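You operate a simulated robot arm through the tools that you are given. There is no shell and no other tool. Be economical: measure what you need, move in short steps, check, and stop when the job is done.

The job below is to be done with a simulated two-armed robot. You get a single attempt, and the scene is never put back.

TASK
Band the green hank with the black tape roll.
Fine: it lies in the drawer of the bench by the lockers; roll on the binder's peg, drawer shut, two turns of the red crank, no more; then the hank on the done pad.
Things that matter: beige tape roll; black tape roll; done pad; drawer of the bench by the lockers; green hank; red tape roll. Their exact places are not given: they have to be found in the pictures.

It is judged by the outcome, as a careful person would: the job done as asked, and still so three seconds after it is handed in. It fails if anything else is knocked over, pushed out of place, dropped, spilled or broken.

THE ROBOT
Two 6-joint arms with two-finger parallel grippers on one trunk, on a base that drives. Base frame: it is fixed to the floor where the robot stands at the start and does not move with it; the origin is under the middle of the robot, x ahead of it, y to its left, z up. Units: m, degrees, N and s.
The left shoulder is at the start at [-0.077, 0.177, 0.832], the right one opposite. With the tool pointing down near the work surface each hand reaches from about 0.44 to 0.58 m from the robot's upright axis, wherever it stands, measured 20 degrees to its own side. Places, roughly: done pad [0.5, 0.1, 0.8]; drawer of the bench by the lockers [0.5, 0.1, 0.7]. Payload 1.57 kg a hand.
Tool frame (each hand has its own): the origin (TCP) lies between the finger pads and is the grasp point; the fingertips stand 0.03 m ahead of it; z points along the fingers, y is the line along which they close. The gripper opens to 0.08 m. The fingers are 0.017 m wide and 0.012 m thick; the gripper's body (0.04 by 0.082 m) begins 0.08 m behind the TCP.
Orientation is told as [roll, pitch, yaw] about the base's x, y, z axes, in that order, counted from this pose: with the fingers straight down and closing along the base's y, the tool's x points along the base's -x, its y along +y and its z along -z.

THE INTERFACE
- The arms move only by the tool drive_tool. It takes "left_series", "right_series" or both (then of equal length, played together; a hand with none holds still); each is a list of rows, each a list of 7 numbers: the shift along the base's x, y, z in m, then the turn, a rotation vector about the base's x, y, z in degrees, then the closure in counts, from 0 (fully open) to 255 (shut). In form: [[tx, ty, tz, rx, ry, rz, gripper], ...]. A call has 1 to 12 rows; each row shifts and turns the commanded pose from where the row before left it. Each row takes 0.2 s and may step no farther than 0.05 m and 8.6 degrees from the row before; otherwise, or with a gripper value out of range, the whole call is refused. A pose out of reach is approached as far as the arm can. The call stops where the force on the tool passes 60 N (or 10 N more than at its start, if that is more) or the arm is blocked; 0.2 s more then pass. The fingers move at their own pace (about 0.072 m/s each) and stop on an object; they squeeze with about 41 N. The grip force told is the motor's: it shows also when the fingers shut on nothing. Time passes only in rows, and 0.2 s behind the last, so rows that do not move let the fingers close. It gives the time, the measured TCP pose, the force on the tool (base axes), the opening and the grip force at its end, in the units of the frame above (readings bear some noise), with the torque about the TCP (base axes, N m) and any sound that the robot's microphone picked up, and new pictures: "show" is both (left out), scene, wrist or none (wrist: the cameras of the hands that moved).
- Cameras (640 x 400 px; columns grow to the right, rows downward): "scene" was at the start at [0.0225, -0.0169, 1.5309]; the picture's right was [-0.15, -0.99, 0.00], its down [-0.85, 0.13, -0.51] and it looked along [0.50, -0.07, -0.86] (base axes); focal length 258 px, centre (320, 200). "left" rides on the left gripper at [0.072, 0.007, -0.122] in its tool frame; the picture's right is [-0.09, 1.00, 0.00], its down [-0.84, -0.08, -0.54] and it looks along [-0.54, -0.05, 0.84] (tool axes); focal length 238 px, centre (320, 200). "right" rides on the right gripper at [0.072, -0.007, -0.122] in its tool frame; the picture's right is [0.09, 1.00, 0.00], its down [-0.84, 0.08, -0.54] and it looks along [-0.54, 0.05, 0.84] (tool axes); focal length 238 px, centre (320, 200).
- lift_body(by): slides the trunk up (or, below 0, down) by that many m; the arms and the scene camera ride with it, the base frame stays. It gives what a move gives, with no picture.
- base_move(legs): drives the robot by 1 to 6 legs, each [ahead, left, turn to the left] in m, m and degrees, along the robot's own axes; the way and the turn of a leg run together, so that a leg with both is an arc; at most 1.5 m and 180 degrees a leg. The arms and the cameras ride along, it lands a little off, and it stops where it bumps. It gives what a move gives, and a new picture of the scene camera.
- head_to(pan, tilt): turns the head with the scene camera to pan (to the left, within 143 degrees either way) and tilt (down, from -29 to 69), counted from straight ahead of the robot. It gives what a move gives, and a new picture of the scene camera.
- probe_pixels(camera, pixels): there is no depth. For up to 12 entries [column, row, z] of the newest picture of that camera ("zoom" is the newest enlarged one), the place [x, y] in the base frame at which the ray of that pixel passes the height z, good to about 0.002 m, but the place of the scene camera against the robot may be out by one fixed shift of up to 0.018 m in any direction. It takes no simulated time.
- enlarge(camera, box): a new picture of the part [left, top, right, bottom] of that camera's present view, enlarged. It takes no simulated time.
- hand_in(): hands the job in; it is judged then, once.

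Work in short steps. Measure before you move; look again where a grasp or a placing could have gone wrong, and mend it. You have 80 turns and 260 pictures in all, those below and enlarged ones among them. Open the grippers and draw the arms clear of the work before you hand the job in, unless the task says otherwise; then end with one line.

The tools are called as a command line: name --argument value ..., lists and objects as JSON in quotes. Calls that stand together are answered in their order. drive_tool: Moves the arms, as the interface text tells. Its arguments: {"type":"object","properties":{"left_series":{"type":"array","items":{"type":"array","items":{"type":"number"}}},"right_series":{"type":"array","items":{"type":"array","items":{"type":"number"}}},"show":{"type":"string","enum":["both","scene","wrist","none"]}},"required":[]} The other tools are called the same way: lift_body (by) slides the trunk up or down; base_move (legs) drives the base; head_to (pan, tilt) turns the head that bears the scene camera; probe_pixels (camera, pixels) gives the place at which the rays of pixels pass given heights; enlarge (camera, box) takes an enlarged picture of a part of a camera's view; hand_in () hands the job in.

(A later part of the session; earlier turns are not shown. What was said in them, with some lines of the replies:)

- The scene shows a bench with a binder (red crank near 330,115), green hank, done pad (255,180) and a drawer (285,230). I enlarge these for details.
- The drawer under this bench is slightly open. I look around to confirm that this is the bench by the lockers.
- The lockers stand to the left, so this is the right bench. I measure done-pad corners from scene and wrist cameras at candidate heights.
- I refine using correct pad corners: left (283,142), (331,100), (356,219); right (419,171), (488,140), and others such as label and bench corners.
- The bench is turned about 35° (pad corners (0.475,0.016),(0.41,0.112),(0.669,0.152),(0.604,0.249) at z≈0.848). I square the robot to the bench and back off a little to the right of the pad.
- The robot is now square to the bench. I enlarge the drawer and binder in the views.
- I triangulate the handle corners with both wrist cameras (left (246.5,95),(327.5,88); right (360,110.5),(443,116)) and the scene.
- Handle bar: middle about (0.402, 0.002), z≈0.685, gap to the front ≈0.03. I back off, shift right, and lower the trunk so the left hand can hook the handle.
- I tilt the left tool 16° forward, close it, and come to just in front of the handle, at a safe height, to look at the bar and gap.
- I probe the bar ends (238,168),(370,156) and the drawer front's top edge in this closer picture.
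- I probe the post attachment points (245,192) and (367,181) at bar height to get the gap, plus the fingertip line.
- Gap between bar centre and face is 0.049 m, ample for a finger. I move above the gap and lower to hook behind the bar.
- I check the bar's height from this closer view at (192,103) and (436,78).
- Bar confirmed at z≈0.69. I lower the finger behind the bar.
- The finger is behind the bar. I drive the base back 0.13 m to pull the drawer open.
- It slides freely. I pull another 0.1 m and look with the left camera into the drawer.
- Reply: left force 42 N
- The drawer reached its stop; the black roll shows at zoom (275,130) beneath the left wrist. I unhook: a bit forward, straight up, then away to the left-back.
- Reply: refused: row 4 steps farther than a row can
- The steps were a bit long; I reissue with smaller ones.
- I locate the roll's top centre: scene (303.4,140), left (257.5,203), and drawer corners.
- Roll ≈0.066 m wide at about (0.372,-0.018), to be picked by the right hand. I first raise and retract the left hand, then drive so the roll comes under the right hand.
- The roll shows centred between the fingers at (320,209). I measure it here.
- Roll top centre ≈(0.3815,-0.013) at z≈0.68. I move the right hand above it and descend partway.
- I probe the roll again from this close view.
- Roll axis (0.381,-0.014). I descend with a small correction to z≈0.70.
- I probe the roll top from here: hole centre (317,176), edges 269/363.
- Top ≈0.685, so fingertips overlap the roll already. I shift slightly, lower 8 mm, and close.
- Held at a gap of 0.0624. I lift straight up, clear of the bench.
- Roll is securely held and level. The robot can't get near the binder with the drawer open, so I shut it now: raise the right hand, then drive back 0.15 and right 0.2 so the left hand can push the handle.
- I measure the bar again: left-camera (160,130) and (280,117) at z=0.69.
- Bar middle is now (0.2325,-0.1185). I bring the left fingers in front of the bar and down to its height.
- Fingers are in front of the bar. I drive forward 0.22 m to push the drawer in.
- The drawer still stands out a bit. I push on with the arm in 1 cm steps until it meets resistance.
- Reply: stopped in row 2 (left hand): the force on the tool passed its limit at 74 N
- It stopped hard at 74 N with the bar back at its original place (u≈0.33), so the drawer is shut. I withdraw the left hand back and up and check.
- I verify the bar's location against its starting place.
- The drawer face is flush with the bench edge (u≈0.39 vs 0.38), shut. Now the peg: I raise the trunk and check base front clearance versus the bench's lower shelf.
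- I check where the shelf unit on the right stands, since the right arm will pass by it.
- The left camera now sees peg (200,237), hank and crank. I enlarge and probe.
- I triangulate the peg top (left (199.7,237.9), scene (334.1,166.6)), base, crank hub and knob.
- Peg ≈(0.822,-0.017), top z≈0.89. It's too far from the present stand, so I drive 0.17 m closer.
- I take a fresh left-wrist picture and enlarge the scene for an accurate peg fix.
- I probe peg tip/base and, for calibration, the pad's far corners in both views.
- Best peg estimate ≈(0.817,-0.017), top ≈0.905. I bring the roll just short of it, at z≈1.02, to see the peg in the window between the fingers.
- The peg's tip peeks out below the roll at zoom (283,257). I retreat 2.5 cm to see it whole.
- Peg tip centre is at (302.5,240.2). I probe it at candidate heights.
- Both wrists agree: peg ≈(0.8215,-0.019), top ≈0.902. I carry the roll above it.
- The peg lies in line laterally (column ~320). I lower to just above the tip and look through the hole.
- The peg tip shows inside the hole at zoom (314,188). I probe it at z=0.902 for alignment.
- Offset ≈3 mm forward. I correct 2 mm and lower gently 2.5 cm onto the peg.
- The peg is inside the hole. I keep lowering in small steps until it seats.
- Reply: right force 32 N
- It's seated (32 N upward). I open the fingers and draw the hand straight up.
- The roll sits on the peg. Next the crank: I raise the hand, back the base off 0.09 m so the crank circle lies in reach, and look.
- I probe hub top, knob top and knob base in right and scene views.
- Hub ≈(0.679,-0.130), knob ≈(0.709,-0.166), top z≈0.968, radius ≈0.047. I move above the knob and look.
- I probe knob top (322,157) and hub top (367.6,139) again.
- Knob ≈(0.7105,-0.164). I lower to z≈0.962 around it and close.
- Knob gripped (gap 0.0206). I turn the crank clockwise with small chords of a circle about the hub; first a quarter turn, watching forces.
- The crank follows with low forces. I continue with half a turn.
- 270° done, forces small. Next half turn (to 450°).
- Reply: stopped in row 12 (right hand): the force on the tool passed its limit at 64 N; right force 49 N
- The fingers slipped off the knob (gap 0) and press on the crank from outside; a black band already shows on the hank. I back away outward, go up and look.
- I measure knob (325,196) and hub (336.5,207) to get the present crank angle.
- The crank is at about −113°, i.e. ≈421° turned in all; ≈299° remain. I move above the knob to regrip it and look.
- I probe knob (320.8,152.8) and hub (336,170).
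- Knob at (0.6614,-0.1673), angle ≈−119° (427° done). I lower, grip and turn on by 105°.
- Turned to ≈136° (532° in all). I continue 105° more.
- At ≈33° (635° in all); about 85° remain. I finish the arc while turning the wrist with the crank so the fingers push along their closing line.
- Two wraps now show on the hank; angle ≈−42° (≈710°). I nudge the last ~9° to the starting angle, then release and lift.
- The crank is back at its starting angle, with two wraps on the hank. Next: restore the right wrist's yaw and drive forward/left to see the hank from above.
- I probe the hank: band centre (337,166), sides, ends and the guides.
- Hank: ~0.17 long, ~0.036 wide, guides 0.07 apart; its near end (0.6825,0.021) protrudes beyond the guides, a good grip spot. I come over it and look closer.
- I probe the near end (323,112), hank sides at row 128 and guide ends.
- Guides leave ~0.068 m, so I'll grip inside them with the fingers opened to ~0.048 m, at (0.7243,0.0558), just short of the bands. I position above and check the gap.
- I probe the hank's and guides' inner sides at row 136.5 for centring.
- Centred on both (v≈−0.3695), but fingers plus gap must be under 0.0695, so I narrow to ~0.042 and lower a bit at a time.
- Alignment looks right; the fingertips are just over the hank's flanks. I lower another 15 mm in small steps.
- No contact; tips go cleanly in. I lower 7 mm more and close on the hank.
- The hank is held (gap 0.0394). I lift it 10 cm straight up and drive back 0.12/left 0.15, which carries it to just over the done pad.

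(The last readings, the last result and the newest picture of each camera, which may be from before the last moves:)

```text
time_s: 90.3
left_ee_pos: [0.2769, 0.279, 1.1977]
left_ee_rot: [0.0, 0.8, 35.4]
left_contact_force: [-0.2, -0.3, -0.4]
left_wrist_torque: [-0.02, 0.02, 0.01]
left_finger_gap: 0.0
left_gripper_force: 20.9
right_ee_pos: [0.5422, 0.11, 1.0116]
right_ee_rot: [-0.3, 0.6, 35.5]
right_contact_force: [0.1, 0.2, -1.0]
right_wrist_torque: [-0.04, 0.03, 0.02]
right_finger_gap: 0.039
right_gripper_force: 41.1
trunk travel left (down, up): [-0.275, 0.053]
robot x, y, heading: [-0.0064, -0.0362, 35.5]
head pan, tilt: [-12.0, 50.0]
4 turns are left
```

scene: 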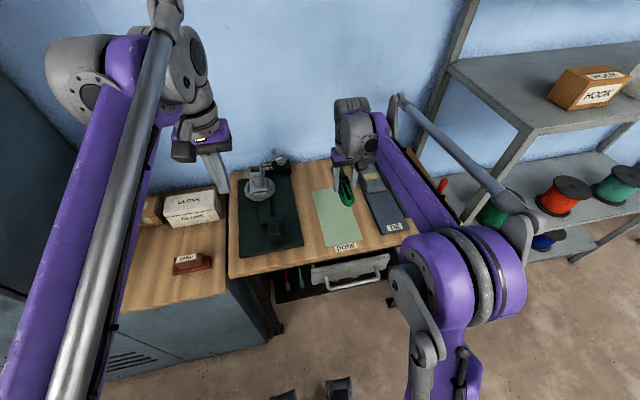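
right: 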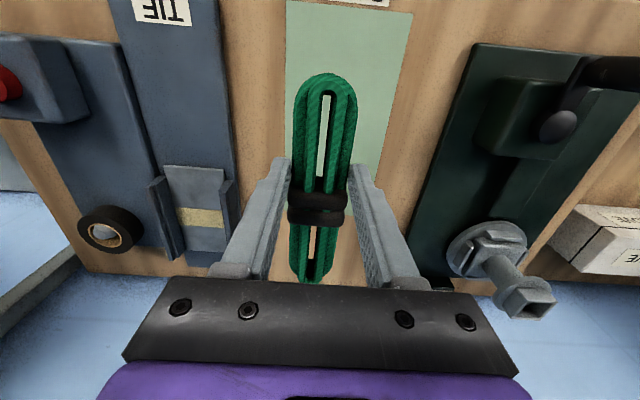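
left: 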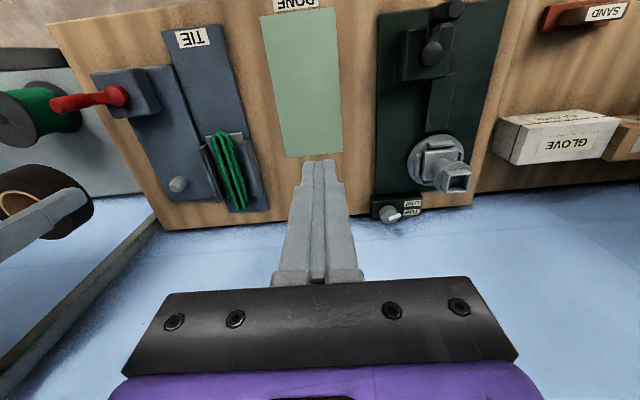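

The hank hangs level over the pad. I correct (−0.028,+0.006) to centre it and lower it gently to about the pad's surface.

drive_tool --right_series '[[-0.0277, 0.0059, 0, 0, 0, 0, 255], [0, 0, -0.035, 0, 0, 0, 255], [0, 0, -0.035, 0, 0, 0, 255], [0, 0, -0.03, 0, 0, 0, 255], [0, 0, -0.008, 0, 0, 0, 255], [0, 0, -0.008, 0, 0, 0, 255], [0, 0, -0.007, 0, 0, 0, 255], [0, 0, 0, 0, 0, 0, 255]]' --show "both"

enlarge --camera "scene" --box '[290, 160, 400, 260]'

```text
time_s: 92.1
left_ee_pos: [0.2754, 0.2787, 1.1996]
left_ee_rot: [0.0, 0.7, 35.4]
left_contact_force: [-0.5, 0.2, -0.4]
left_wrist_torque: [-0.02, -0.01, 0.0]
left_finger_gap: 0.0
left_gripper_force: 21.0
right_ee_pos: [0.5129, 0.1146, 0.891]
right_ee_rot: [-0.4, 0.4, 35.5]
right_contact_force: [9.9, 3.0, 46.4]
right_wrist_torque: [0.11, -0.1, 0.01]
right_finger_gap: 0.0398
right_gripper_force: 40.7
trunk travel left (down, up): [-0.275, 0.053]
robot x, y, heading: [-0.0041, -0.0352, 35.3]
head pan, tilt: [-12.0, 50.0]
```

scene: 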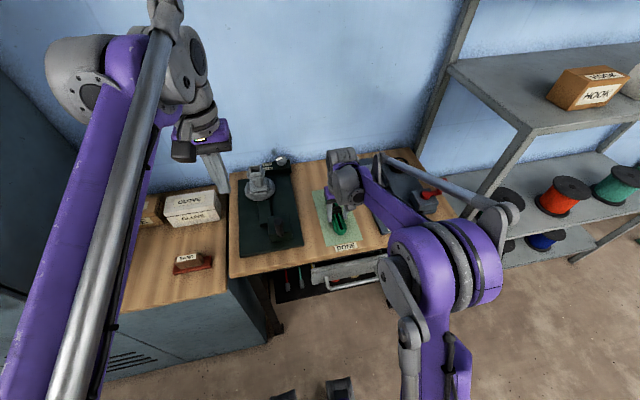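
right: 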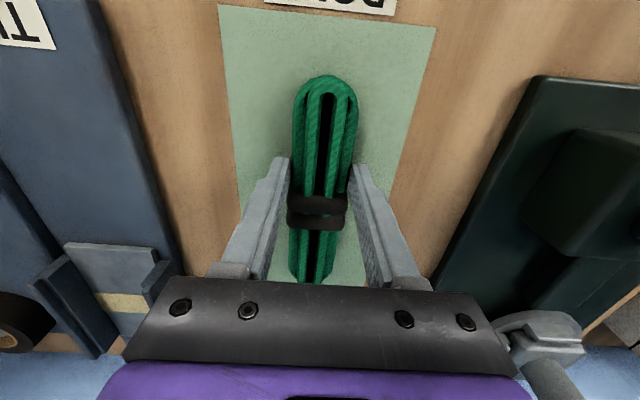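

```text
4.00 times, centred on (345, 210) of scene
3 turns are left
```

zoom: 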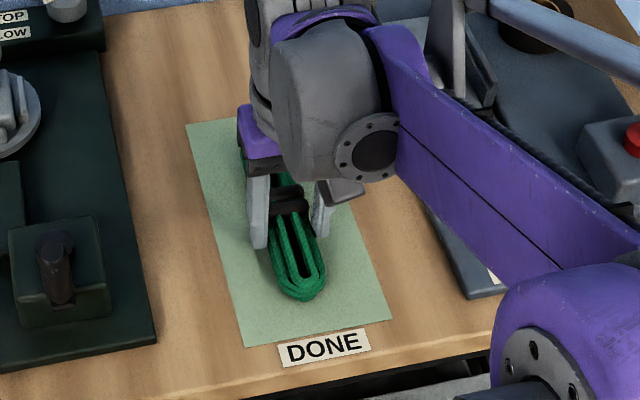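

The hank rests on the pad, fully within it (46 N down). I ease up slightly, open, lift straight up and draw clear, opening the left gripper as well.

drive_tool --right_series '[[0, 0, 0.003, 0, 0, 0, 255], [0, 0, 0, 0, 0, 0, 0], [0, 0, 0, 0, 0, 0, 0], [0, 0, 0, 0, 0, 0, 0], [0, 0, 0.02, 0, 0, 0, 0], [0, 0, 0.045, 0, 0, 0, 0], [0, 0, 0.045, 0, 0, 0, 0], [0, 0, 0.045, 0, 0, 0, 0], [-0.02, -0.014, 0.04, 0, 0, 0, 0]]' --left_series '[[0, 0, 0, 0, 0, 0, 0], [0, 0, 0, 0, 0, 0, 0], [0, 0, 0, 0, 0, 0, 0], [0, 0, 0, 0, 0, 0, 0], [0, 0, 0, 0, 0, 0, 0], [0, 0, 0, 0, 0, 0, 0], [0, 0, 0, 0, 0, 0, 0], [0, 0, 0, 0, 0, 0, 0], [0, 0, 0, 0, 0, 0, 0]]' --show "both"

enlarge --camera "scene" --box '[290, 150, 450, 300]'

```text
time_s: 94.1
left_ee_pos: [0.2747, 0.2777, 1.1999]
left_ee_rot: [-0.1, 0.8, 35.5]
left_contact_force: [-0.8, -0.8, 0.0]
left_wrist_torque: [-0.01, 0.0, -0.02]
left_finger_gap: 0.08
left_gripper_force: 0.0
right_ee_pos: [0.491, 0.1009, 1.0891]
right_ee_rot: [-0.2, 0.6, 35.5]
right_contact_force: [-0.4, -0.1, 0.0]
right_wrist_torque: [0.04, -0.05, -0.01]
right_finger_gap: 0.08
right_gripper_force: 0.1
trunk travel left (down, up): [-0.275, 0.053]
robot x, y, heading: [-0.0028, -0.0358, 35.5]
head pan, tilt: [-12.0, 50.0]
```

scene: 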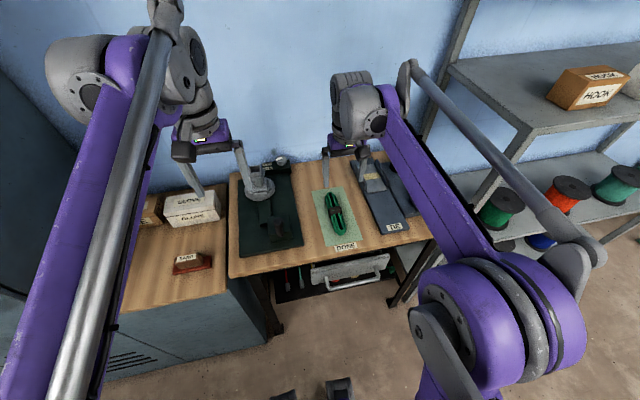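
right: 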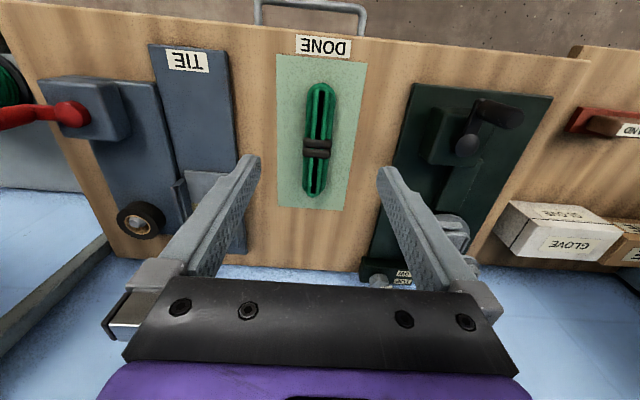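
left: 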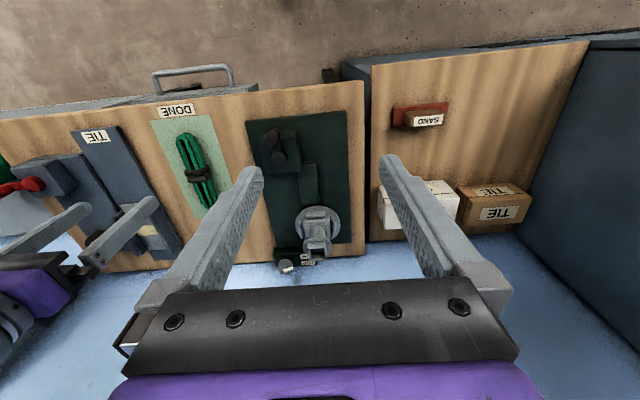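

```text
2.67 times, centred on (370, 225) of scene
2 turns are left
```

zoom: 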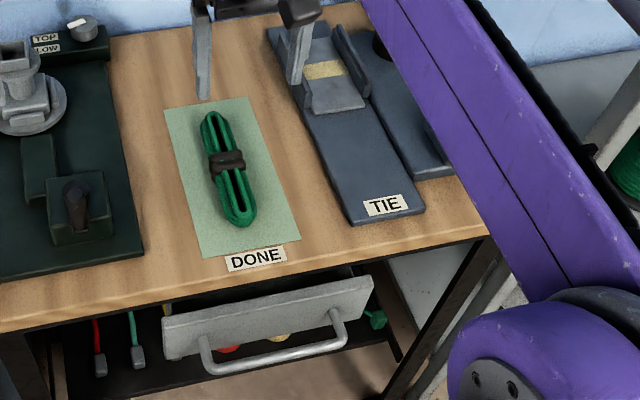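

The banded hank lies centred on the done pad, the roll is on the peg, the drawer is shut, the grippers are open and the arms clear. I hand the job in.

hand_in

```text
The job is handed in.
```

The green hank is banded with the black tape and lies on the done pad. The black roll is on the binder's peg and the drawer is shut. I shut the drawer before setting the roll on the peg, because the robot could not reach the peg with it open. The fingers slipped off the crank once partway and I regripped it. It ended back at its starting angle with two wraps showing, by my measurement two turns.
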